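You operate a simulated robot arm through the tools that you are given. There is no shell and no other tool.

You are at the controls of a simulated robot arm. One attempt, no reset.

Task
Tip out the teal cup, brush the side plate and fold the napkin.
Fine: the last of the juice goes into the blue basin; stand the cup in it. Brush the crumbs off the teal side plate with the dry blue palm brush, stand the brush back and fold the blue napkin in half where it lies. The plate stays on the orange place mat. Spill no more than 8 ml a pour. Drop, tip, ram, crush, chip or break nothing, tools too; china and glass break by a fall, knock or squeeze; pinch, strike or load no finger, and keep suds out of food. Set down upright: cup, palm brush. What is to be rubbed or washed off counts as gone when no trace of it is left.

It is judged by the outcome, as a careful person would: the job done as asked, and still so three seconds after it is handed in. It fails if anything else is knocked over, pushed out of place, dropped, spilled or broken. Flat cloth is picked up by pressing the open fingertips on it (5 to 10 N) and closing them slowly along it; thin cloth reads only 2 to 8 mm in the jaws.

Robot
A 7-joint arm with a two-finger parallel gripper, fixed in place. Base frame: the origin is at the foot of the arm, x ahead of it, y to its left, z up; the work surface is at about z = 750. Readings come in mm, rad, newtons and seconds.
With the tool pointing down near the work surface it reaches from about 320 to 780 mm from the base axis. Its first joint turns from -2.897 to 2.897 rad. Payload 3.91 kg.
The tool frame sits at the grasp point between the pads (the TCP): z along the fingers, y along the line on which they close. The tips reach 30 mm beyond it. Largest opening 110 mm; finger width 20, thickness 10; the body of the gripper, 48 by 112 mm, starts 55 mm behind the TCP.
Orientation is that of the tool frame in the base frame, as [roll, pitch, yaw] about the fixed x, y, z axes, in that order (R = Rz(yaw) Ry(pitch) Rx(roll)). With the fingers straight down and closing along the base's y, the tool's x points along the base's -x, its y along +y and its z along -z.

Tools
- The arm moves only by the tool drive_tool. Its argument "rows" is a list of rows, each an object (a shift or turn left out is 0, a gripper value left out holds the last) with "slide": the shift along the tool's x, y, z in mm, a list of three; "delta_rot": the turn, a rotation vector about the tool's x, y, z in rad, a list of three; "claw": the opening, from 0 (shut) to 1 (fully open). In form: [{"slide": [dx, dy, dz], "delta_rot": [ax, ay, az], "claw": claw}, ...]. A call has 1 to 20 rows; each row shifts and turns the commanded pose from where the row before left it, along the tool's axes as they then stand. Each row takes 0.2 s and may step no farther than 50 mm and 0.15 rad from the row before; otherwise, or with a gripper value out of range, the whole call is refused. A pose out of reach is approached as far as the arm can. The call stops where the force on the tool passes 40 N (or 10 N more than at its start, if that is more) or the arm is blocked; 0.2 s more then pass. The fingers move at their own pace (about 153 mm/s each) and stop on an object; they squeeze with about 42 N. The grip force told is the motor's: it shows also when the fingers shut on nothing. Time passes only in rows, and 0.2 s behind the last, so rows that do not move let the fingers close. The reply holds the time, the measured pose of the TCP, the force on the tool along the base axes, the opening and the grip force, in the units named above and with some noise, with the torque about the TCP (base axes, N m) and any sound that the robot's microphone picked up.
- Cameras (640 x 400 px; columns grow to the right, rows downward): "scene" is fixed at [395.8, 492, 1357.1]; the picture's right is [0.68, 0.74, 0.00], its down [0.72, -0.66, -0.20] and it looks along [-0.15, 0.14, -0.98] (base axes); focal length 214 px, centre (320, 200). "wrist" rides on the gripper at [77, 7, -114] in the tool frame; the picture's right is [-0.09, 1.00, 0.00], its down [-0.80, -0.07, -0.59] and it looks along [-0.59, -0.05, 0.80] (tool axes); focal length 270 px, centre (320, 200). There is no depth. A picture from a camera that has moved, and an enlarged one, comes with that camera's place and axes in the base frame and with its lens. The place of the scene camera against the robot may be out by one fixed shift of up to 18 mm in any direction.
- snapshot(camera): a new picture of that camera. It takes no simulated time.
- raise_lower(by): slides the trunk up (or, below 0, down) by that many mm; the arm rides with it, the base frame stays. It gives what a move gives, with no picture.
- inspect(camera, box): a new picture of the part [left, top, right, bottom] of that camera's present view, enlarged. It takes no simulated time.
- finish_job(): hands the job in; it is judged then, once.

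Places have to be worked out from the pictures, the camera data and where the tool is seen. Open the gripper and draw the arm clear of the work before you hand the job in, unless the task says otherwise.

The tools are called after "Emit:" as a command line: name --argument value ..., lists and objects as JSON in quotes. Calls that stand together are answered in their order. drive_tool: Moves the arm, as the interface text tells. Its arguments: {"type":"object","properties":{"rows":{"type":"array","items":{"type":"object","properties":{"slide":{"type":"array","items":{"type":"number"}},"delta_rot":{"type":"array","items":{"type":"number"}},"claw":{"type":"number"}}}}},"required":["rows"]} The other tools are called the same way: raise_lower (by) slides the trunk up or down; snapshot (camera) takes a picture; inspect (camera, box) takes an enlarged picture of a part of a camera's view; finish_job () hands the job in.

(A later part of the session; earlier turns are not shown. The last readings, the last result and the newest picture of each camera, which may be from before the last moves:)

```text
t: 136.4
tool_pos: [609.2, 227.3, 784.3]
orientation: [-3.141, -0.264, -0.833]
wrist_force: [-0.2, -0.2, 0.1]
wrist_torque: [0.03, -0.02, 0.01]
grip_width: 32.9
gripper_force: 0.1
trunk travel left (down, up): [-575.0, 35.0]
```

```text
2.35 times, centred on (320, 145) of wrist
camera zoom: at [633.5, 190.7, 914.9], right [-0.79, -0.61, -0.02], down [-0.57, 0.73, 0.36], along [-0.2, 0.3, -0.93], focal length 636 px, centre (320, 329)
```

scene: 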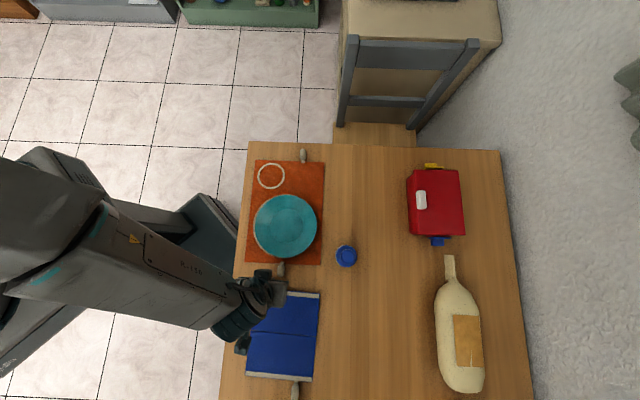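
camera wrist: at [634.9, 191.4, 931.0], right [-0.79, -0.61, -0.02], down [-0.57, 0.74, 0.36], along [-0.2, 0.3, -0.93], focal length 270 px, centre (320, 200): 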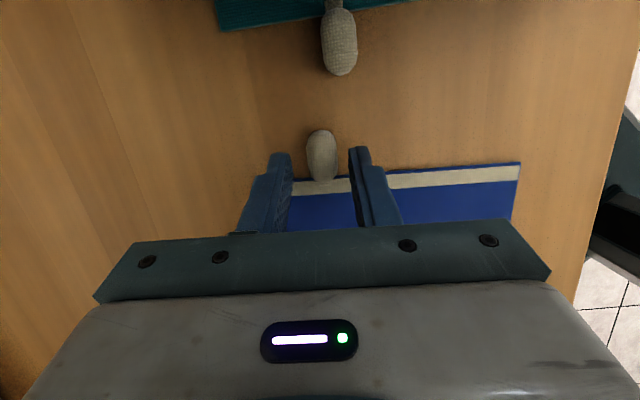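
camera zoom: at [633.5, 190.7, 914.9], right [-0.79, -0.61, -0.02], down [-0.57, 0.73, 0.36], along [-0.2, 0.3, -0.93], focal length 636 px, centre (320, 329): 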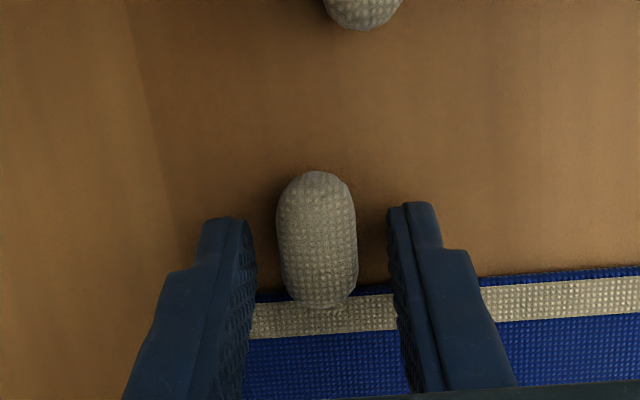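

Fingertips straddle the bead about 13 mm beyond the hem, 1.5 mm off centre. I'll nudge by (+3, −1.2) and close softly.

Emit:
drive_tool --rows '[{"slide": [3, -1.2, 0.8]}, {"claw": 0.24}, {"claw": 0.2}, {"claw": 0.185}, {"claw": 0.175}, {"claw": 0.17}, {"claw": 0.165}]'

```text
t: 138.0
tool_pos: [612.5, 225.6, 783.9]
orientation: [3.139, -0.263, -0.834]
wrist_force: [-0.1, 0.0, 0.6]
wrist_torque: [-0.02, 0.0, 0.01]
grip_width: 17.9
gripper_force: 0.0
trunk travel left (down, up): [-575.0, 35.0]
```

Emit:
drive_tool --rows '[{"claw": 0.16}, {"claw": 0.155}, {"claw": 0.15}, {"claw": 0.15}]'

```text
t: 139.0
tool_pos: [614.4, 225.1, 784.0]
orientation: [3.141, -0.264, -0.834]
wrist_force: [-0.3, -0.2, 0.7]
wrist_torque: [0.02, 0.02, -0.02]
grip_width: 17.6
gripper_force: 13.6
trunk travel left (down, up): [-575.0, 35.0]
```

It holds with 13.6 N. The hinge line is about 117 mm along the tool's −x, so I'll turn gripper and napkin half together about it: 5.7° per row, four rows to begin with.

Emit:
drive_tool --rows '[{"slide": [-0.58, 0, -11.68], "delta_rot": [0, 0.1, 0]}, {"slide": [-0.58, 0, -11.68], "delta_rot": [0, 0.1, 0]}, {"slide": [-0.58, 0, -11.68], "delta_rot": [0, 0.1, 0]}, {"slide": [-0.58, 0, -11.68], "delta_rot": [0, 0.1, 0]}, {"slide": [0, 0, 0]}]'

Emit:
inspect --camera "scene" --box '[230, 270, 350, 400]'

Emit:
snapshot --camera "wrist"

```text
t: 140.2
tool_pos: [600.5, 241.3, 824.0]
orientation: [3.139, -0.665, -0.832]
wrist_force: [-0.3, 0.6, -0.3]
wrist_torque: [0.02, -0.01, -0.02]
grip_width: 17.5
gripper_force: 1.3
trunk travel left (down, up): [-575.0, 35.0]
```

```text
3.08 times, centred on (290, 335) of scene
camera zoom: at [395.8, 492.0, 1357.1], right [0.68, 0.74, 0.0], down [0.72, -0.66, -0.2], along [-0.15, 0.14, -0.98], focal length 660 px, centre (412, -215)
```

zoom: 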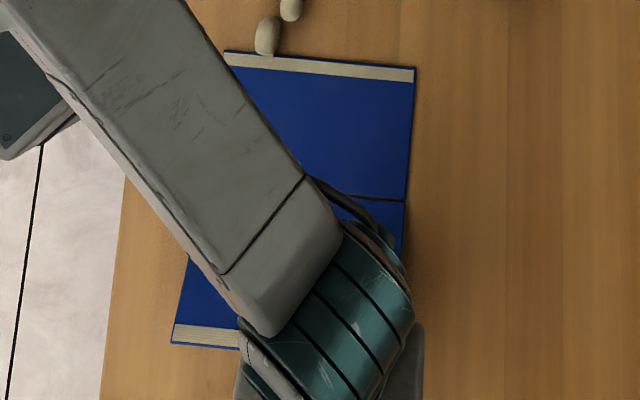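

```text
taken
camera wrist: at [587.7, 245.4, 962.7], right [-0.78, -0.62, -0.05], down [-0.62, 0.79, -0.03], along [0.06, 0.01, -1.0], focal length 270 px, centre (320, 200)
```

wrist: 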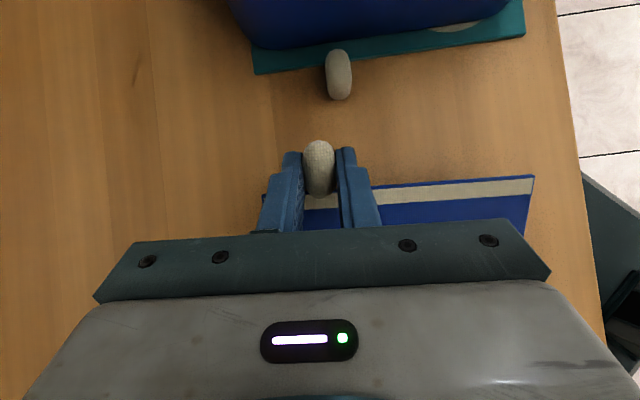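

The basin-side half is rising and hinging properly, and the other half stays put. The grip reads light, so I'll firm it a little and continue turning about the hinge.

Emit:
drive_tool --rows '[{"claw": 0.145}, {"slide": [-0.58, 0, -11.68], "delta_rot": [0, 0.1, 0]}, {"slide": [-0.58, 0, -11.68], "delta_rot": [0, 0.1, 0]}, {"slide": [-0.58, 0, -11.68], "delta_rot": [0, 0.1, 0]}, {"slide": [-0.58, 0, -11.68], "delta_rot": [0, 0.1, 0]}, {"slide": [0, 0, 0]}]'

Emit:
snapshot --camera "scene"

Emit:
snapshot --camera "wrist"

```text
t: 141.6
tool_pos: [575.3, 266.2, 853.5]
orientation: [3.139, -1.065, -0.831]
wrist_force: [-1.1, 0.0, -0.5]
wrist_torque: [-0.01, -0.06, 0.04]
grip_width: 16.9
gripper_force: 41.4
trunk travel left (down, up): [-575.0, 35.0]
```

```text
taken
```

scene: 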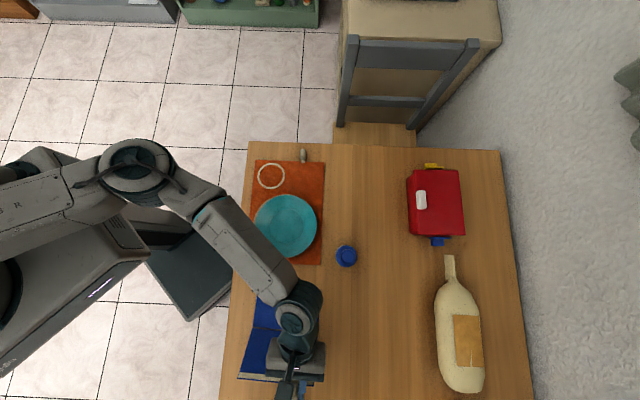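

```text
taken
camera wrist: at [528.1, 309.9, 976.4], right [-0.77, -0.64, -0.08], down [-0.56, 0.72, -0.41], along [0.32, -0.27, -0.91], focal length 270 px, centre (320, 200)
```

wrist: 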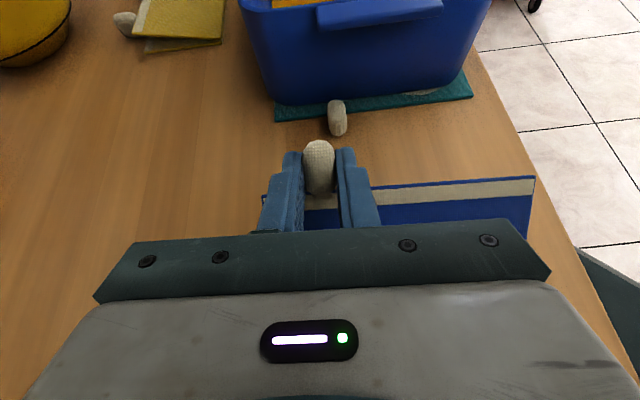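

Position and turn match the plan, and the half keeps its place in the jaws. I'll check the crease in an enlarged scene view before going past vertical.

Emit:
inspect --camera "scene" --box '[230, 270, 350, 400]'

```text
3.08 times, centred on (290, 335) of scene
camera zoom: at [395.8, 492.0, 1357.1], right [0.68, 0.74, 0.0], down [0.72, -0.66, -0.2], along [-0.15, 0.14, -0.98], focal length 660 px, centre (412, -215)
```

zoom: 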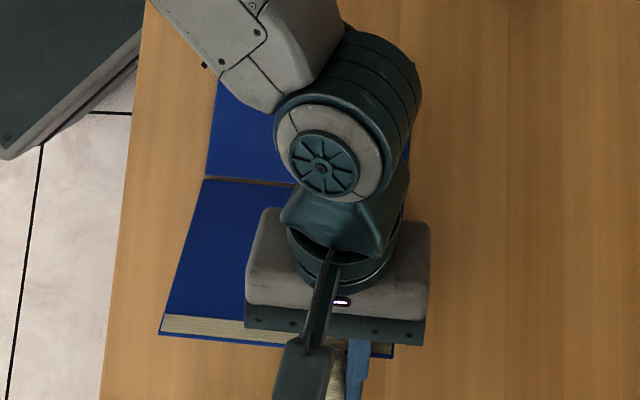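

The crease is staying within a few millimetres. I'll continue the joint turn until the gripper is nearly level (β≈85°, half at about 70°).

Emit:
drive_tool --rows '[{"slide": [-0.58, 0, -11.68], "delta_rot": [0, 0.1, 0]}, {"slide": [-0.58, 0, -11.68], "delta_rot": [0, 0.1, 0]}, {"slide": [-0.58, 0, -11.68], "delta_rot": [0, 0.1, 0]}, {"slide": [-0.58, 0, -11.68], "delta_rot": [0, 0.1, 0]}, {"slide": [0, 0, 0]}]'

Emit:
snapshot --camera "scene"

Emit:
snapshot --camera "wrist"

Emit:
inspect --camera "scene" --box '[230, 270, 350, 400]'

```text
t: 142.8
tool_pos: [550.5, 302.7, 880.8]
orientation: [-2.957, -1.442, -1.031]
wrist_force: [0.1, 0.1, -0.2]
wrist_torque: [-0.01, -0.03, 0.01]
grip_width: 17.1
gripper_force: 41.8
trunk travel left (down, up): [-575.0, 35.0]
```

```text
taken
```

scene: 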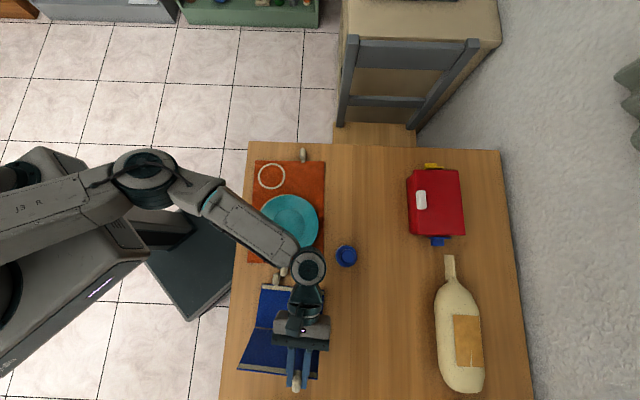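

```text
taken
camera wrist: at [473.9, 375.0, 971.8], right [-0.75, -0.65, -0.11], down [-0.39, 0.58, -0.72], along [0.53, -0.49, -0.69], focal length 270 px, centre (320, 200)
```

wrist: 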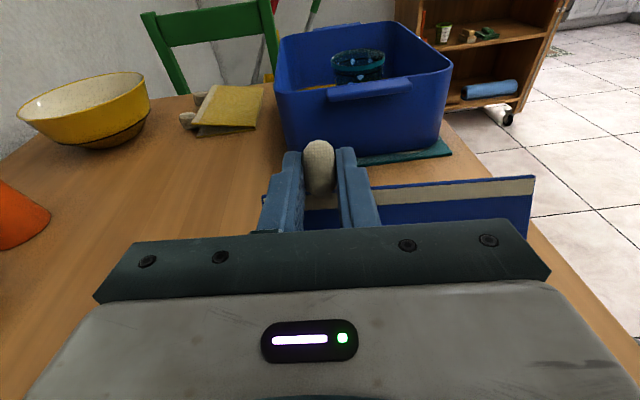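

```text
3.08 times, centred on (290, 335) of scene
camera zoom: at [395.8, 492.0, 1357.1], right [0.68, 0.74, 0.0], down [0.72, -0.66, -0.2], along [-0.15, 0.14, -0.98], focal length 660 px, centre (412, -215)
```

zoom: 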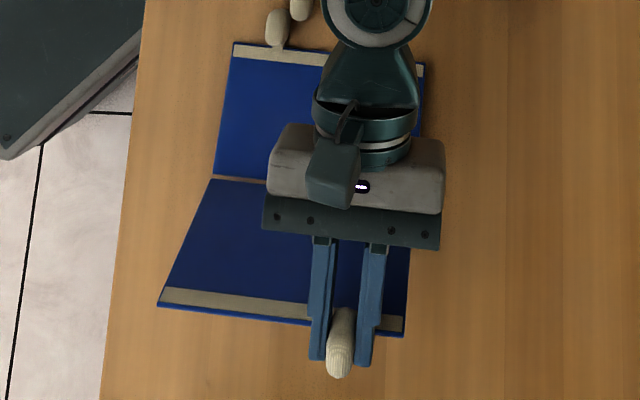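

The gripper is nearly level, but it reads about 10 mm high and 5 mm to one side, and the flat half has shifted a little. I'll look closely at the plate, mat and toggles to see whether anything was pushed.

Emit:
inspect --camera "scene" --box '[230, 150, 350, 300]'

Emit:
inspect --camera "scene" --box '[255, 250, 315, 300]'

```text
2.67 times, centred on (290, 225) of scene
camera zoom: at [395.8, 492.0, 1357.1], right [0.68, 0.74, 0.0], down [0.72, -0.66, -0.2], along [-0.15, 0.14, -0.98], focal length 572 px, centre (400, 133)
```

zoom: 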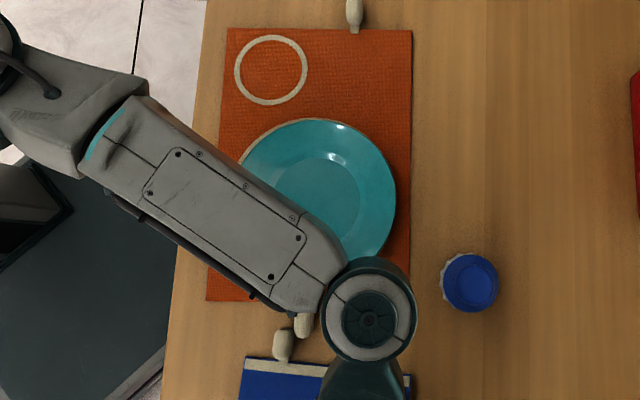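

```text
8.00 times, centred on (285, 275) of scene
camera zoom: at [395.8, 492.0, 1357.1], right [0.68, 0.74, 0.0], down [0.72, -0.66, -0.2], along [-0.15, 0.14, -0.98], focal length 1716 px, centre (600, -400)
```

zoom: 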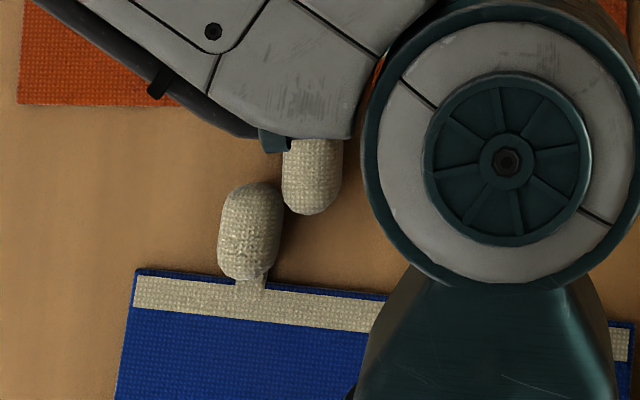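

The napkin's toggle has nudged the mat's toggle, so the mat end and the plate moved about 5 to 7 mm sideways. I must relieve that; first I'll hold still and re-read the pose, which was off from the command.

Emit:
drive_tool --rows '[{"slide": [0, 0, 0]}, {"slide": [0, 0, 0]}]'

Emit:
inspect --camera "scene" --box '[230, 250, 350, 400]'

```text
t: 143.4
tool_pos: [549.7, 303.6, 879.7]
orientation: [-2.962, -1.44, -1.021]
wrist_force: [0.0, -0.5, -0.7]
wrist_torque: [-0.02, 0.0, -0.01]
grip_width: 16.9
gripper_force: 42.2
trunk travel left (down, up): [-575.0, 35.0]
```

```text
2.67 times, centred on (290, 325) of scene
camera zoom: at [395.8, 492.0, 1357.1], right [0.68, 0.74, 0.0], down [0.72, -0.66, -0.2], along [-0.15, 0.14, -0.98], focal length 572 px, centre (400, -133)
```

zoom: 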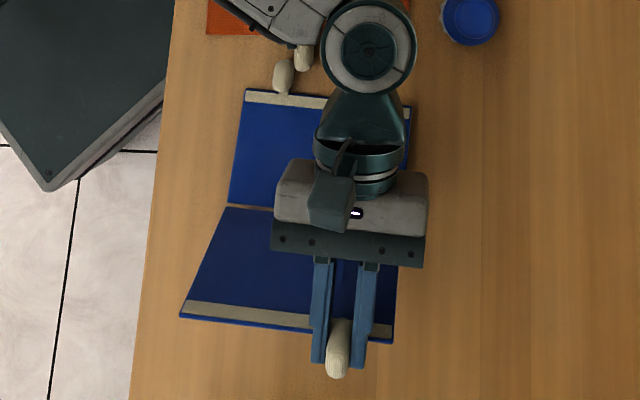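

The pose is steady but about 10 mm high and 5 mm toward +v of what I commanded. I'll try a small correction (down and back toward −v) and see if the arm follows.

Emit:
drive_tool --rows '[{"slide": [-4, 3, 0]}, {"slide": [-4, 3, 0]}, {"slide": [0, 0, 0]}]'

Emit:
inspect --camera "scene" --box '[230, 250, 350, 400]'

```text
t: 144.2
tool_pos: [545.6, 299.3, 873.4]
orientation: [-2.946, -1.438, -1.04]
wrist_force: [0.6, -0.2, 1.2]
wrist_torque: [-0.03, 0.04, 0.04]
grip_width: 17.1
gripper_force: 41.6
trunk travel left (down, up): [-575.0, 35.0]
```

```text
2.67 times, centred on (290, 325) of scene
camera zoom: at [395.8, 492.0, 1357.1], right [0.68, 0.74, 0.0], down [0.72, -0.66, -0.2], along [-0.15, 0.14, -0.98], focal length 572 px, centre (400, -133)
```

zoom: 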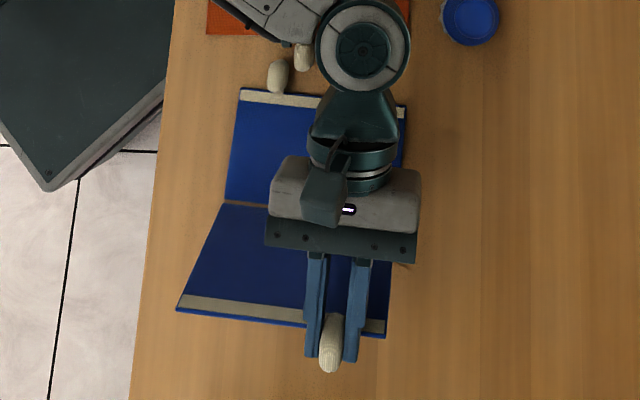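

The arm follows relative corrections, and the napkin's toggle is now clear of the mat's. I'll turn a last matched step to bring the gripper level.

Emit:
drive_tool --rows '[{"slide": [-0.2, 0, -5.2], "delta_rot": [0, 0.045, 0]}, {"slide": [-0.2, 0, -5.2], "delta_rot": [0, 0.045, 0]}, {"slide": [0, 0, 0]}]'

Emit:
inspect --camera "scene" --box '[230, 250, 350, 400]'

Emit:
snapshot --camera "wrist"

```text
t: 145.0
tool_pos: [539.3, 307.8, 875.7]
orientation: [-2.546, -1.522, -1.439]
wrist_force: [-0.9, 0.4, 0.4]
wrist_torque: [-0.13, 0.09, 0.08]
grip_width: 17.0
gripper_force: 42.0
trunk travel left (down, up): [-575.0, 35.0]
```

```text
2.67 times, centred on (290, 325) of scene
camera zoom: at [395.8, 492.0, 1357.1], right [0.68, 0.74, 0.0], down [0.72, -0.66, -0.2], along [-0.15, 0.14, -0.98], focal length 572 px, centre (400, -133)
```

zoom: 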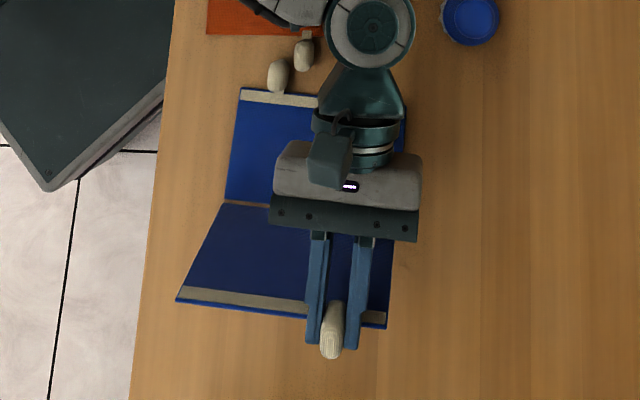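

```text
taken
camera wrist: at [457.3, 385.4, 957.0], right [-0.75, -0.66, -0.12], down [-0.35, 0.53, -0.77], along [0.57, -0.54, -0.62], focal length 270 px, centre (320, 200)
```

wrist: 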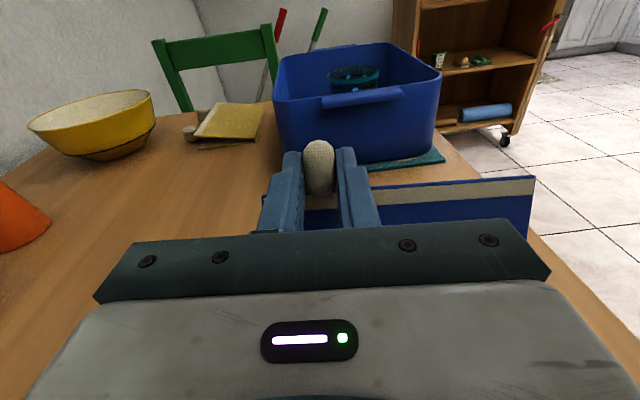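

The half stands at about 73° with the gripper level, and the flat half stayed put this time. I'll loosen the jaws slightly so the bead can pivot, and settle the crease back onto the table by lowering 5 mm.

Emit:
drive_tool --rows '[{"slide": [-3, 0, 0], "claw": 0.153}, {"slide": [-2, 0, 0]}, {"slide": [0, 0, 0]}]'

```text
t: 145.8
tool_pos: [536.8, 310.2, 869.8]
orientation: [-2.581, -1.522, -1.401]
wrist_force: [0.4, -0.6, 2.7]
wrist_torque: [-0.26, 0.19, 0.05]
grip_width: 17.3
gripper_force: 28.1
trunk travel left (down, up): [-575.0, 35.0]
```

The crease is on the table (about 3 N). I'll loosen the jaws a bit more and read the grip.

Emit:
drive_tool --rows '[{"claw": 0.156}, {"slide": [0, 0, 0]}]'

```text
t: 146.4
tool_pos: [536.1, 310.8, 869.2]
orientation: [-2.595, -1.519, -1.387]
wrist_force: [0.2, 0.3, 1.1]
wrist_torque: [-0.15, 0.08, 0.01]
grip_width: 18.0
gripper_force: 12.9
trunk travel left (down, up): [-575.0, 35.0]
```

Grip is 13 N and it has already slipped a little, as wanted. I'll move along the arc one short step and check that the crease stays.

Emit:
drive_tool --rows '[{"slide": [0.6, 0, -5]}, {"slide": [0.5, 0, -5]}, {"slide": [0, 0, 0]}]'

Emit:
inspect --camera "scene" --box '[230, 250, 350, 400]'

Emit:
inspect --camera "wrist" --box '[220, 110, 560, 240]'

```text
t: 147.2
tool_pos: [531.2, 315.8, 872.3]
orientation: [-2.586, -1.521, -1.397]
wrist_force: [0.4, 0.1, -0.2]
wrist_torque: [0.0, 0.02, 0.04]
grip_width: 17.6
gripper_force: 1.2
trunk travel left (down, up): [-575.0, 35.0]
```

```text
2.67 times, centred on (290, 325) of scene
camera zoom: at [395.8, 492.0, 1357.1], right [0.68, 0.74, 0.0], down [0.72, -0.66, -0.2], along [-0.15, 0.14, -0.98], focal length 572 px, centre (400, -133)
```

zoom: 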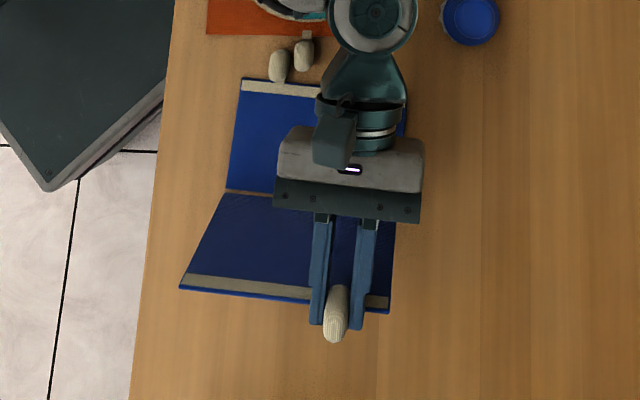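

```text
1.88 times, centred on (390, 175) of wrist
camera zoom: at [450.8, 394.0, 954.0], right [-0.74, -0.66, -0.11], down [-0.35, 0.53, -0.77], along [0.57, -0.54, -0.62], focal length 509 px, centre (188, 247)
```

zoom: 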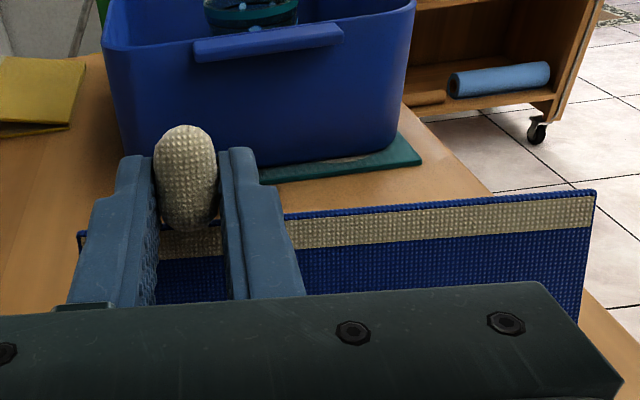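

The napkin was dragged about 9 mm instead of pivoting, because the crease had come off the table. I'll move back 18 mm to restore its place, then press the crease lightly onto the table before pivoting.

Emit:
drive_tool --rows '[{"slide": [0, 0, 6]}, {"slide": [0, 0, 6]}, {"slide": [0, 0, 6]}, {"slide": [-2, 0, 0]}, {"slide": [0, 0, 0]}]'

Emit:
inspect --camera "scene" --box '[230, 250, 350, 400]'

```text
t: 148.4
tool_pos: [537.2, 314.3, 865.8]
orientation: [-2.694, -1.518, -1.272]
wrist_force: [-0.9, -0.5, 0.6]
wrist_torque: [-0.07, 0.09, -0.04]
grip_width: 17.5
gripper_force: 13.1
trunk travel left (down, up): [-575.0, 35.0]
```

```text
2.67 times, centred on (290, 325) of scene
camera zoom: at [395.8, 492.0, 1357.1], right [0.68, 0.74, 0.0], down [0.72, -0.66, -0.2], along [-0.15, 0.14, -0.98], focal length 572 px, centre (400, -133)
```

zoom: 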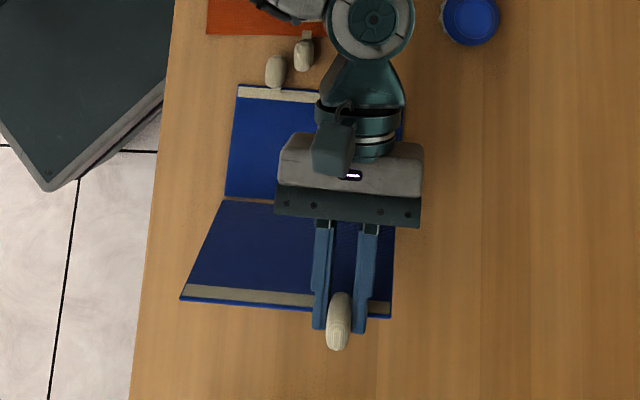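

The arm only followed a third of that move. I'll hold and see if it settles.

Emit:
drive_tool --rows '[{"slide": [0, 0, 0]}, {"slide": [0, 0, 0]}, {"slide": [0, 0, 0]}]'

Emit:
snapshot --camera "scene"

```text
t: 149.2
tool_pos: [537.4, 313.4, 866.2]
orientation: [-2.665, -1.52, -1.305]
wrist_force: [-0.5, 0.1, -0.3]
wrist_torque: [-0.01, 0.04, -0.02]
grip_width: 18.1
gripper_force: 1.4
trunk travel left (down, up): [-575.0, 35.0]
```

```text
taken
```

scene: 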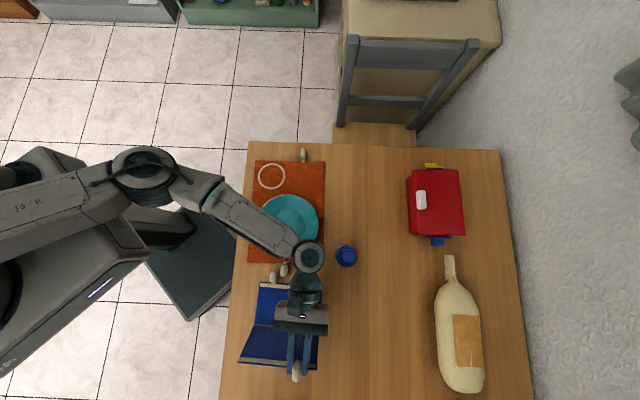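

The arm is sluggish in this level pose (near a singular posture), so commands and actual pose differ by about 12 mm. I'll work by measured force instead: press the crease gently onto the table first.

Emit:
drive_tool --rows '[{"slide": [-2, 0, 0]}, {"slide": [-2, 0, 0]}, {"slide": [0, 0, 0]}]'

```text
t: 150.0
tool_pos: [538.3, 311.5, 863.6]
orientation: [-2.658, -1.519, -1.311]
wrist_force: [-0.7, 0.3, 2.7]
wrist_torque: [-0.01, 0.16, -0.06]
grip_width: 17.9
gripper_force: 13.6
trunk travel left (down, up): [-575.0, 35.0]
```

Emit:
drive_tool --rows '[{"slide": [-2, 0, 0]}, {"slide": [0, 0, 0]}]'

```text
t: 150.6
tool_pos: [537.3, 310.5, 861.6]
orientation: [-2.655, -1.518, -1.318]
wrist_force: [1.7, 0.6, 2.3]
wrist_torque: [-0.02, 0.02, 0.03]
grip_width: 17.9
gripper_force: 1.0
trunk travel left (down, up): [-575.0, 35.0]
```

Emit:
inspect --camera "scene" --box '[230, 250, 350, 400]'

Emit:
snapshot --camera "wrist"

```text
2.67 times, centred on (290, 325) of scene
camera zoom: at [395.8, 492.0, 1357.1], right [0.68, 0.74, 0.0], down [0.72, -0.66, -0.2], along [-0.15, 0.14, -0.98], focal length 572 px, centre (400, -133)
```

zoom: 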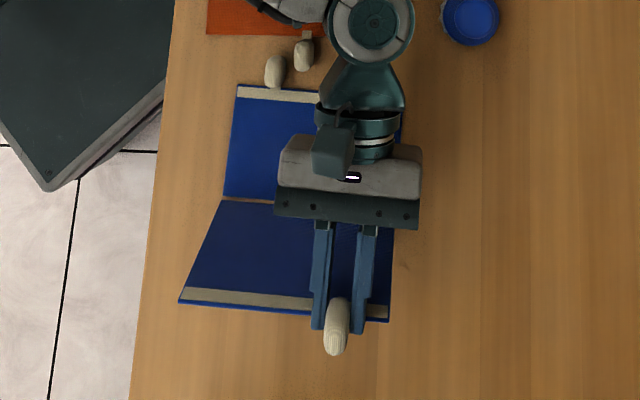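

```text
taken
camera wrist: at [456.3, 387.0, 944.1], right [-0.74, -0.67, -0.11], down [-0.36, 0.53, -0.77], along [0.57, -0.53, -0.63], focal length 270 px, centre (320, 200)
```

wrist: 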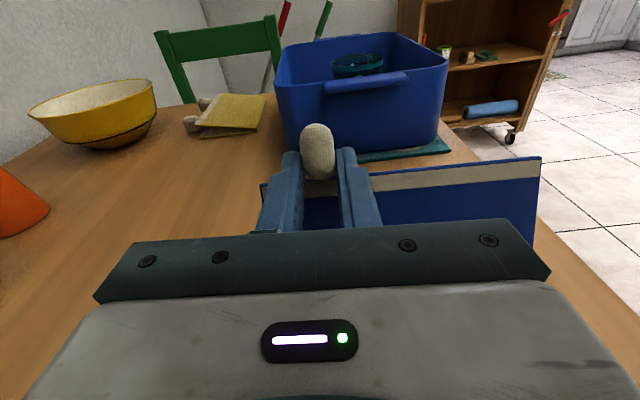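

The jaws slid down the bead toward the panel's edge instead of tipping it, so the edge is now bearing on the fingers (2 N) and the grip is light. I'll try moving along the arc with that light press, in small steps.

Emit:
drive_tool --rows '[{"slide": [0.4, 0, -4]}, {"slide": [0.4, 0, -4]}, {"slide": [0, 0, 0]}]'

Emit:
inspect --camera "scene" --box '[230, 250, 350, 400]'

Emit:
inspect --camera "wrist" --box '[220, 100, 560, 240]'

```text
t: 151.4
tool_pos: [536.1, 311.7, 863.4]
orientation: [-2.609, -1.519, -1.371]
wrist_force: [0.0, 0.3, 0.6]
wrist_torque: [-0.04, -0.01, 0.02]
grip_width: 17.8
gripper_force: 0.9
trunk travel left (down, up): [-575.0, 35.0]
```

```text
2.67 times, centred on (290, 325) of scene
camera zoom: at [395.8, 492.0, 1357.1], right [0.68, 0.74, 0.0], down [0.72, -0.66, -0.2], along [-0.15, 0.14, -0.98], focal length 572 px, centre (400, -133)
```

zoom: 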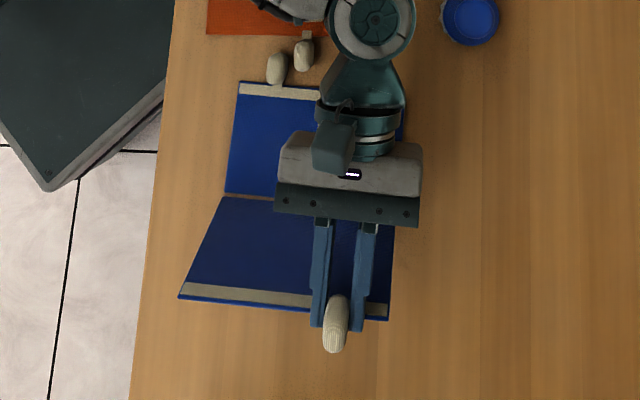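

```text
1.88 times, centred on (390, 170) of wrist
camera zoom: at [454.5, 389.1, 945.8], right [-0.74, -0.66, -0.11], down [-0.35, 0.53, -0.77], along [0.57, -0.53, -0.63], focal length 509 px, centre (188, 256)
```

zoom: 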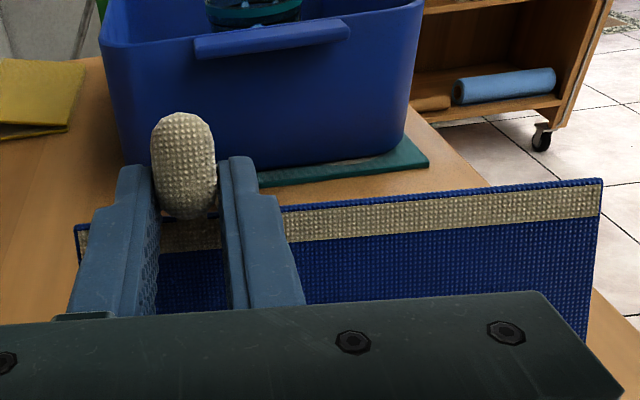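

Forcing it here isn't working: the arm tracks poorly when level. I'll firm the grip and bring this half back down the same way, in small monitored steps, then re-grip with a steeper start so it passes vertical.

Emit:
drive_tool --rows '[{"claw": 0.14}, {"slide": [2, -1, 10.4], "delta_rot": [0, -0.1, 0]}, {"slide": [2, -1, 10.4], "delta_rot": [0, -0.1, 0]}, {"slide": [0, 0, 0]}]'

Emit:
inspect --camera "scene" --box '[230, 250, 350, 400]'

```text
t: 152.4
tool_pos: [548.2, 288.6, 853.4]
orientation: [-3.139, -1.354, -0.834]
wrist_force: [2.1, 1.0, 22.9]
wrist_torque: [0.59, 0.49, 0.14]
grip_width: 16.6
gripper_force: 41.3
trunk travel left (down, up): [-575.0, 35.0]
```

```text
2.67 times, centred on (290, 325) of scene
camera zoom: at [395.8, 492.0, 1357.1], right [0.68, 0.74, 0.0], down [0.72, -0.66, -0.2], along [-0.15, 0.14, -0.98], focal length 572 px, centre (400, -133)
```

zoom: 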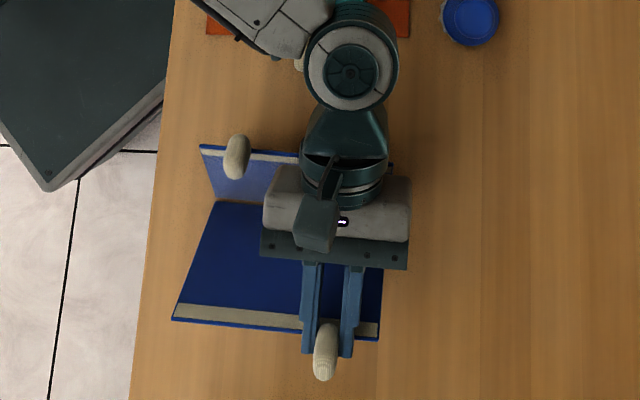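

The far half has popped up and there's 23 N on the tool: the crease is being squeezed into the table. I'll lift straight up a few millimetres right away to relieve it.

Emit:
drive_tool --rows '[{"slide": [5, 0, -1]}, {"slide": [5, 0, -1]}, {"slide": [0, 0, 0]}]'

Emit:
inspect --camera "scene" --box '[230, 250, 350, 400]'

Emit:
snapshot --camera "wrist"

```text
t: 153.2
tool_pos: [549.7, 289.9, 862.1]
orientation: [3.133, -1.352, -0.826]
wrist_force: [-0.6, -0.6, 0.3]
wrist_torque: [-0.02, 0.01, -0.01]
grip_width: 16.8
gripper_force: 42.4
trunk travel left (down, up): [-575.0, 35.0]
```

```text
2.67 times, centred on (290, 325) of scene
camera zoom: at [395.8, 492.0, 1357.1], right [0.68, 0.74, 0.0], down [0.72, -0.66, -0.2], along [-0.15, 0.14, -0.98], focal length 572 px, centre (400, -133)
```

zoom: 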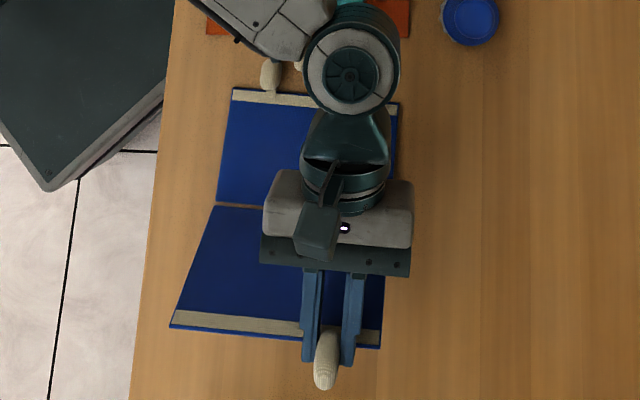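

```text
taken
camera wrist: at [480.5, 356.3, 962.7], right [-0.75, -0.66, -0.08], down [-0.45, 0.6, -0.65], along [0.48, -0.45, -0.75], focal length 270 px, centre (320, 200)
```

wrist: 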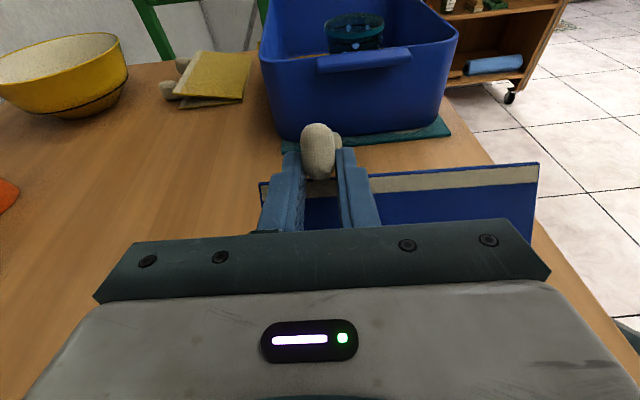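

Relieved: the far half dropped flat again, and at this tilt (77°) the arm tracks exactly. I'll now lower this half back to the table by turning about the crease, in steps.

Emit:
drive_tool --rows '[{"slide": [-1.39, 0, 11.2], "delta_rot": [0, -0.1, 0]}, {"slide": [-1.39, 0, 11.2], "delta_rot": [0, -0.1, 0]}, {"slide": [-1.39, 0, 11.2], "delta_rot": [0, -0.1, 0]}, {"slide": [-1.39, 0, 11.2], "delta_rot": [0, -0.1, 0]}, {"slide": [0, 0, 0]}]'

Emit:
inspect --camera "scene" --box '[230, 250, 350, 400]'

Emit:
snapshot --camera "wrist"

```text
t: 154.4
tool_pos: [576.5, 261.5, 840.5]
orientation: [3.14, -0.953, -0.832]
wrist_force: [0.8, 0.7, -1.3]
wrist_torque: [0.01, 0.0, -0.01]
grip_width: 16.9
gripper_force: 41.6
trunk travel left (down, up): [-575.0, 35.0]
```

```text
2.67 times, centred on (290, 325) of scene
camera zoom: at [395.8, 492.0, 1357.1], right [0.68, 0.74, 0.0], down [0.72, -0.66, -0.2], along [-0.15, 0.14, -0.98], focal length 572 px, centre (400, -133)
```

zoom: 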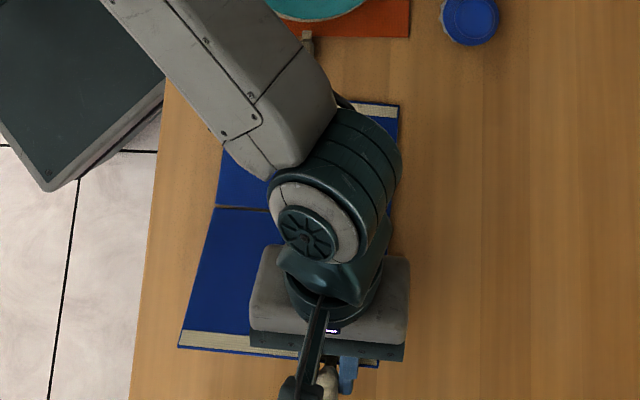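

```text
taken
camera wrist: at [538.1, 293.3, 970.3], right [-0.77, -0.63, -0.07], down [-0.59, 0.75, -0.31], along [0.25, -0.2, -0.95], focal length 270 px, centre (320, 200)
```

wrist: 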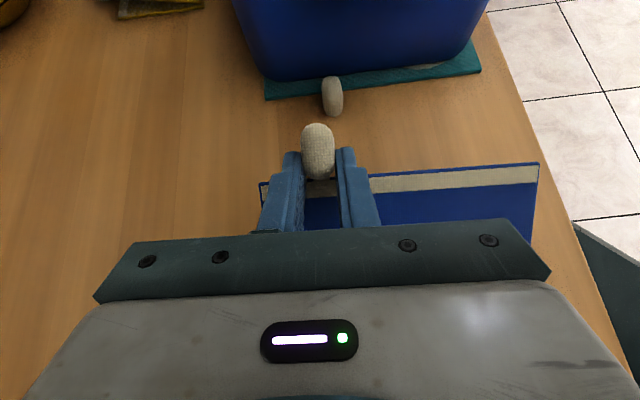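

Going down smoothly. I'll lower further to about 12° and check.

Emit:
drive_tool --rows '[{"slide": [-1.39, 0, 11.2], "delta_rot": [0, -0.1, 0]}, {"slide": [-1.39, 0, 11.2], "delta_rot": [0, -0.1, 0]}, {"slide": [-1.39, 0, 11.2], "delta_rot": [0, -0.1, 0]}, {"slide": [-1.39, 0, 11.2], "delta_rot": [0, -0.1, 0]}, {"slide": [0, 0, 0]}]'

Emit:
inspect --camera "scene" --box '[230, 250, 350, 400]'

Emit:
snapshot --camera "wrist"

```text
t: 155.6
tool_pos: [594.7, 241.2, 806.3]
orientation: [-3.141, -0.553, -0.831]
wrist_force: [0.3, 0.0, -0.5]
wrist_torque: [-0.01, -0.01, 0.02]
grip_width: 17.0
gripper_force: 41.9
trunk travel left (down, up): [-575.0, 35.0]
```

```text
2.67 times, centred on (290, 325) of scene
camera zoom: at [395.8, 492.0, 1357.1], right [0.68, 0.74, 0.0], down [0.72, -0.66, -0.2], along [-0.15, 0.14, -0.98], focal length 572 px, centre (400, -133)
```

zoom: 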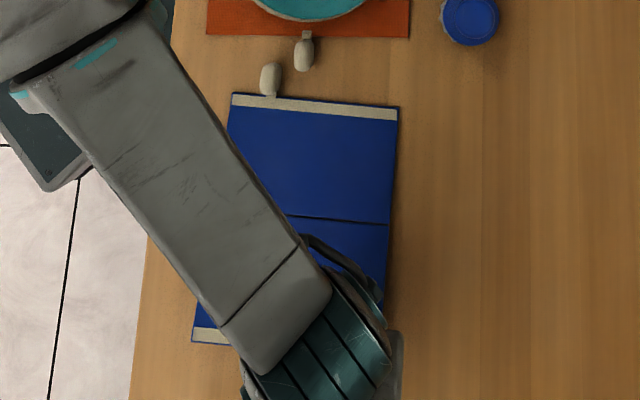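

```text
taken
camera wrist: at [593.0, 233.1, 944.7], right [-0.79, -0.61, -0.05], down [-0.62, 0.78, 0.09], along [-0.02, 0.1, -1.0], focal length 270 px, centre (320, 200)
```

wrist: 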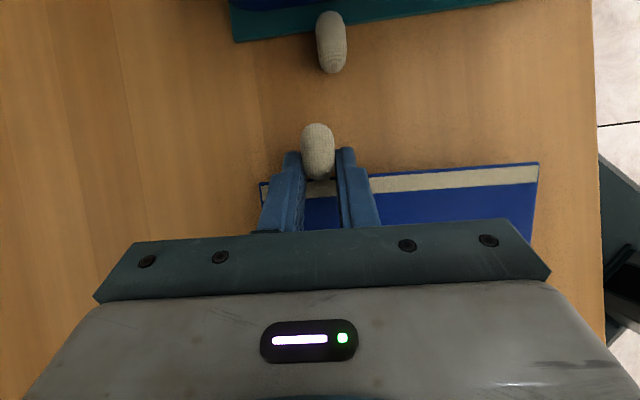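

About 15° left. I'll lower two more steps, which keeps the fingertips a few millimetres above the table.

Emit:
drive_tool --rows '[{"slide": [-1.39, 0, 11.2], "delta_rot": [0, -0.1, 0]}, {"slide": [-1.39, 0, 11.2], "delta_rot": [0, -0.1, 0]}, {"slide": [0, 0, 0]}]'

Emit:
inspect --camera "wrist" --box '[220, 60, 560, 240]'

```text
t: 156.4
tool_pos: [600.8, 234.0, 786.3]
orientation: [-3.142, -0.352, -0.832]
wrist_force: [0.1, 0.1, 0.0]
wrist_torque: [-0.02, -0.04, 0.0]
grip_width: 16.6
gripper_force: 41.9
trunk travel left (down, up): [-575.0, 35.0]
```

```text
1.88 times, centred on (390, 150) of wrist
camera zoom: at [617.2, 206.6, 920.2], right [-0.79, -0.61, -0.03], down [-0.59, 0.76, 0.28], along [-0.15, 0.24, -0.96], focal length 509 px, centre (188, 294)
```

zoom: 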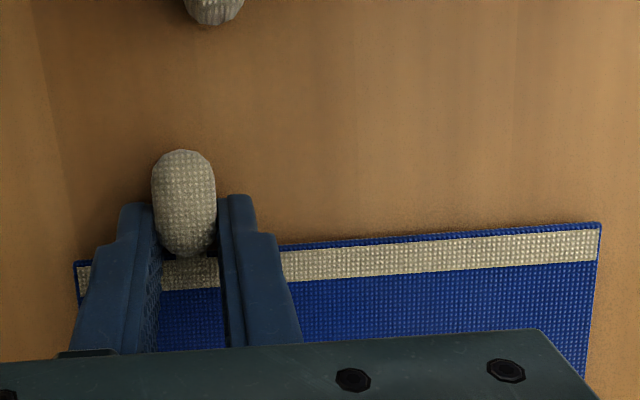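

The bead is just above the table. I'll lower another 2 mm and open the jaws gently.

Emit:
drive_tool --rows '[{"slide": [-0.7, 0, 1.9]}, {"claw": 0.165}, {"claw": 0.19}, {"claw": 0.24}, {"claw": 0.3}, {"slide": [0, 0, 0]}]'

Emit:
inspect --camera "wrist" --box '[220, 60, 560, 240]'

```text
t: 157.8
tool_pos: [600.6, 234.6, 782.3]
orientation: [3.14, -0.355, -0.834]
wrist_force: [0.1, -0.5, 0.1]
wrist_torque: [0.02, -0.03, 0.0]
grip_width: 32.9
gripper_force: 0.0
trunk travel left (down, up): [-575.0, 35.0]
```

```text
1.88 times, centred on (390, 150) of wrist
camera zoom: at [617.4, 205.9, 917.7], right [-0.79, -0.61, -0.03], down [-0.59, 0.76, 0.28], along [-0.15, 0.24, -0.96], focal length 509 px, centre (188, 294)
```

zoom: 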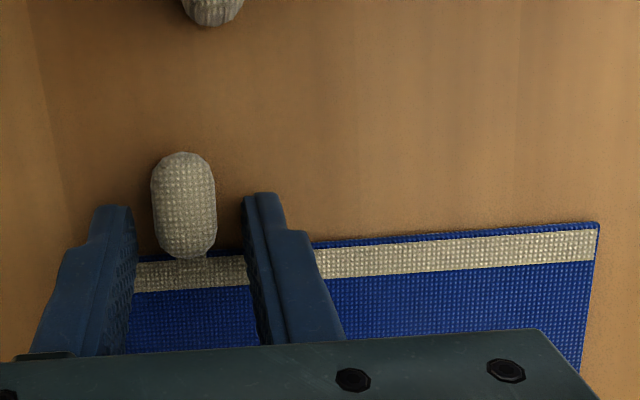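

Both halves lie flat again. I'll rise well clear, and then try lowering the trunk to give the arm a better posture for the level gripper pose.

Emit:
drive_tool --rows '[{"slide": [3.5, 0, -9.4]}, {"slide": [10.4, 0, -28]}, {"slide": [15, 0, -42]}, {"slide": [15, 0, -42]}, {"slide": [15, 0, -42]}, {"slide": [15, 0, -42]}, {"slide": [15, 0, -42]}, {"slide": [15, 0, -42]}, {"slide": [0, 0, 0]}]'

Emit:
snapshot --camera "scene"

Emit:
inspect --camera "scene" --box '[230, 250, 350, 400]'

```text
t: 159.8
tool_pos: [595.7, 237.5, 1094.3]
orientation: [3.141, -0.355, -0.834]
wrist_force: [-0.6, 0.1, -0.1]
wrist_torque: [0.01, 0.06, -0.02]
grip_width: 33.1
gripper_force: 0.1
trunk travel left (down, up): [-575.0, 35.0]
```

```text
taken
```

scene: 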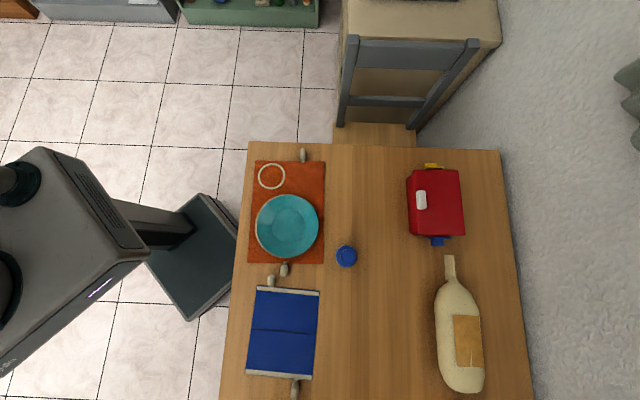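

```text
2.67 times, centred on (290, 325) of scene
camera zoom: at [395.8, 492.0, 1357.1], right [0.68, 0.74, 0.0], down [0.72, -0.66, -0.2], along [-0.15, 0.14, -0.98], focal length 572 px, centre (400, -133)
```

zoom: 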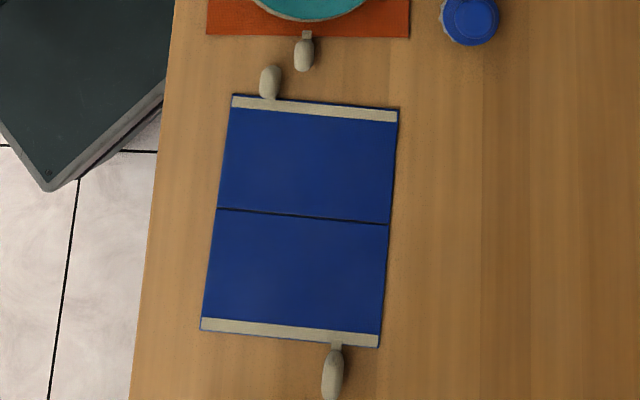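

The table is clear: the napkin lies flat within about 8 mm of its start, and the mat's near end is about 7 mm off. Now I'll lower the trunk 150 mm with the tool held high, and test the level gripper pose in free air.

Emit:
raise_lower --by -150

```text
t: 161.6
tool_pos: [596.1, 237.1, 943.0]
orientation: [3.141, -0.353, -0.835]
wrist_force: [0.5, 1.0, -0.3]
wrist_torque: [-0.01, -0.02, 0.01]
grip_width: 33.1
gripper_force: 0.2
trunk travel left (down, up): [-425.0, 185.0]
```

Now I'll rotate the gripper in place toward level in free air and see how well it tracks.

Emit:
drive_tool --rows '[{"delta_rot": [0, 0.1, 0]}, {"delta_rot": [0, 0.1, 0]}, {"delta_rot": [0, 0.1, 0]}, {"delta_rot": [0, 0.1, 0]}, {"delta_rot": [0, 0.1, 0]}, {"delta_rot": [0, 0.1, 0]}, {"delta_rot": [0, 0.1, 0]}, {"delta_rot": [0, 0.1, 0]}, {"delta_rot": [0, 0.1, 0]}, {"delta_rot": [0, 0.1, 0]}, {"slide": [0, 0, 0]}]'

```text
t: 163.9
tool_pos: [596.0, 238.1, 943.7]
orientation: [3.139, -1.356, -0.831]
wrist_force: [0.2, 0.0, 0.3]
wrist_torque: [0.0, -0.01, 0.0]
grip_width: 32.9
gripper_force: 0.0
trunk travel left (down, up): [-425.0, 185.0]
```

Emit:
drive_tool --rows '[{"delta_rot": [0, 0.1, 0]}, {"delta_rot": [0, 0.1, 0]}, {"slide": [0, 0, 0]}]'

```text
t: 164.8
tool_pos: [596.2, 237.4, 943.2]
orientation: [3.102, -1.555, -0.792]
wrist_force: [-0.2, 0.0, 0.4]
wrist_torque: [0.03, -0.03, 0.0]
grip_width: 33.4
gripper_force: 0.0
trunk travel left (down, up): [-425.0, 185.0]
```

It tracks exactly at 89° now. I'll move in free air to the pose needed over the crease and check there as well.

Emit:
drive_tool --rows '[{"slide": [-17, 0, -24]}, {"slide": [-17, 0, -24]}, {"slide": [-17, 0, -24]}, {"slide": [-17, 0, -24]}, {"slide": [0, 0, 0]}]'

Emit:
drive_tool --rows '[{"delta_rot": [0, 0.08, 0]}, {"delta_rot": [0, 0.08, 0]}, {"slide": [0, 0, 0]}]'

Emit:
snapshot --camera "scene"

```text
t: 165.9
tool_pos: [531.6, 310.8, 877.9]
orientation: [-2.931, -1.547, -1.045]
wrist_force: [-0.5, -0.1, 0.2]
wrist_torque: [0.02, 0.01, -0.03]
grip_width: 33.1
gripper_force: 0.1
trunk travel left (down, up): [-425.0, 185.0]
```

```text
t: 166.8
tool_pos: [531.8, 308.8, 880.0]
orientation: [-0.058, -1.439, 2.361]
wrist_force: [0.7, 0.0, -0.4]
wrist_torque: [-0.02, 0.0, -0.03]
grip_width: 33.1
gripper_force: 0.2
trunk travel left (down, up): [-425.0, 185.0]
```

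```text
taken
```

scene: 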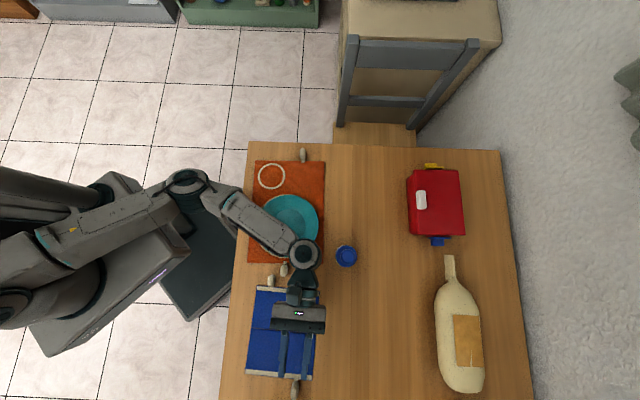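

With the trunk lowered the arm tracks well even to 98°, so the half can be carried past vertical. I'll go back up over the basin-side toggle and point the gripper down again, slightly the other way (−3°).

Emit:
drive_tool --rows '[{"slide": [11.35, 0, 26.2]}, {"slide": [11.35, 0, 26.2]}, {"slide": [11.35, 0, 26.2]}, {"slide": [11.35, 0, 26.2]}, {"delta_rot": [0, -0.1473, 0]}, {"delta_rot": [0, -0.1473, 0]}, {"delta_rot": [0, -0.1473, 0]}, {"delta_rot": [0, -0.1473, 0]}, {"delta_rot": [0, -0.1473, 0]}, {"delta_rot": [0, -0.1473, 0]}, {"delta_rot": [0, -0.1473, 0]}, {"delta_rot": [0, -0.1473, 0]}, {"delta_rot": [0, -0.1473, 0]}, {"delta_rot": [0, -0.1473, 0]}, {"delta_rot": [0, -0.1473, 0]}, {"delta_rot": [0, -0.1473, 0]}, {"slide": [0, 0, 0]}]'

Emit:
snapshot --camera "wrist"

Emit:
inspect --camera "wrist" --box '[200, 20, 440, 200]'

```text
t: 170.3
tool_pos: [596.0, 236.9, 936.1]
orientation: [3.141, 0.058, -0.832]
wrist_force: [-0.1, 0.0, 0.8]
wrist_torque: [0.0, -0.04, 0.02]
grip_width: 33.2
gripper_force: 0.1
trunk travel left (down, up): [-425.0, 185.0]
```

```text
taken
camera wrist: at [646.1, 170.6, 1047.8], right [-0.8, -0.61, 0.01], down [-0.46, 0.61, 0.64], along [-0.39, 0.51, -0.77], focal length 270 px, centre (320, 200)
```

wrist: 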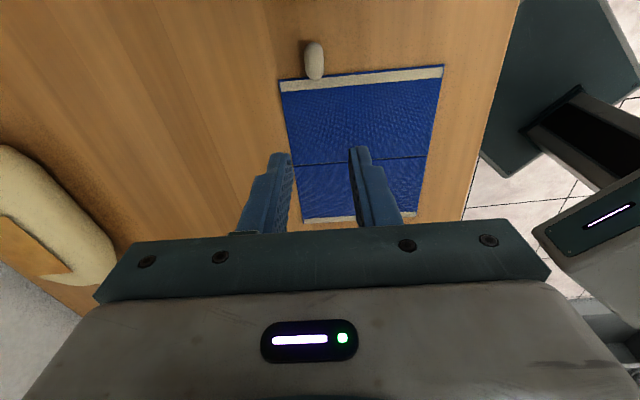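

```text
2.22 times, centred on (320, 110) of wrist
camera zoom: at [646.1, 170.6, 1047.8], right [-0.8, -0.61, 0.01], down [-0.46, 0.61, 0.64], along [-0.39, 0.51, -0.77], focal length 601 px, centre (320, 400)
```

zoom: 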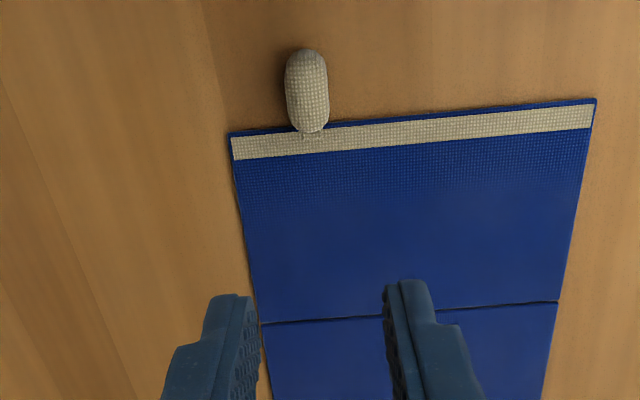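

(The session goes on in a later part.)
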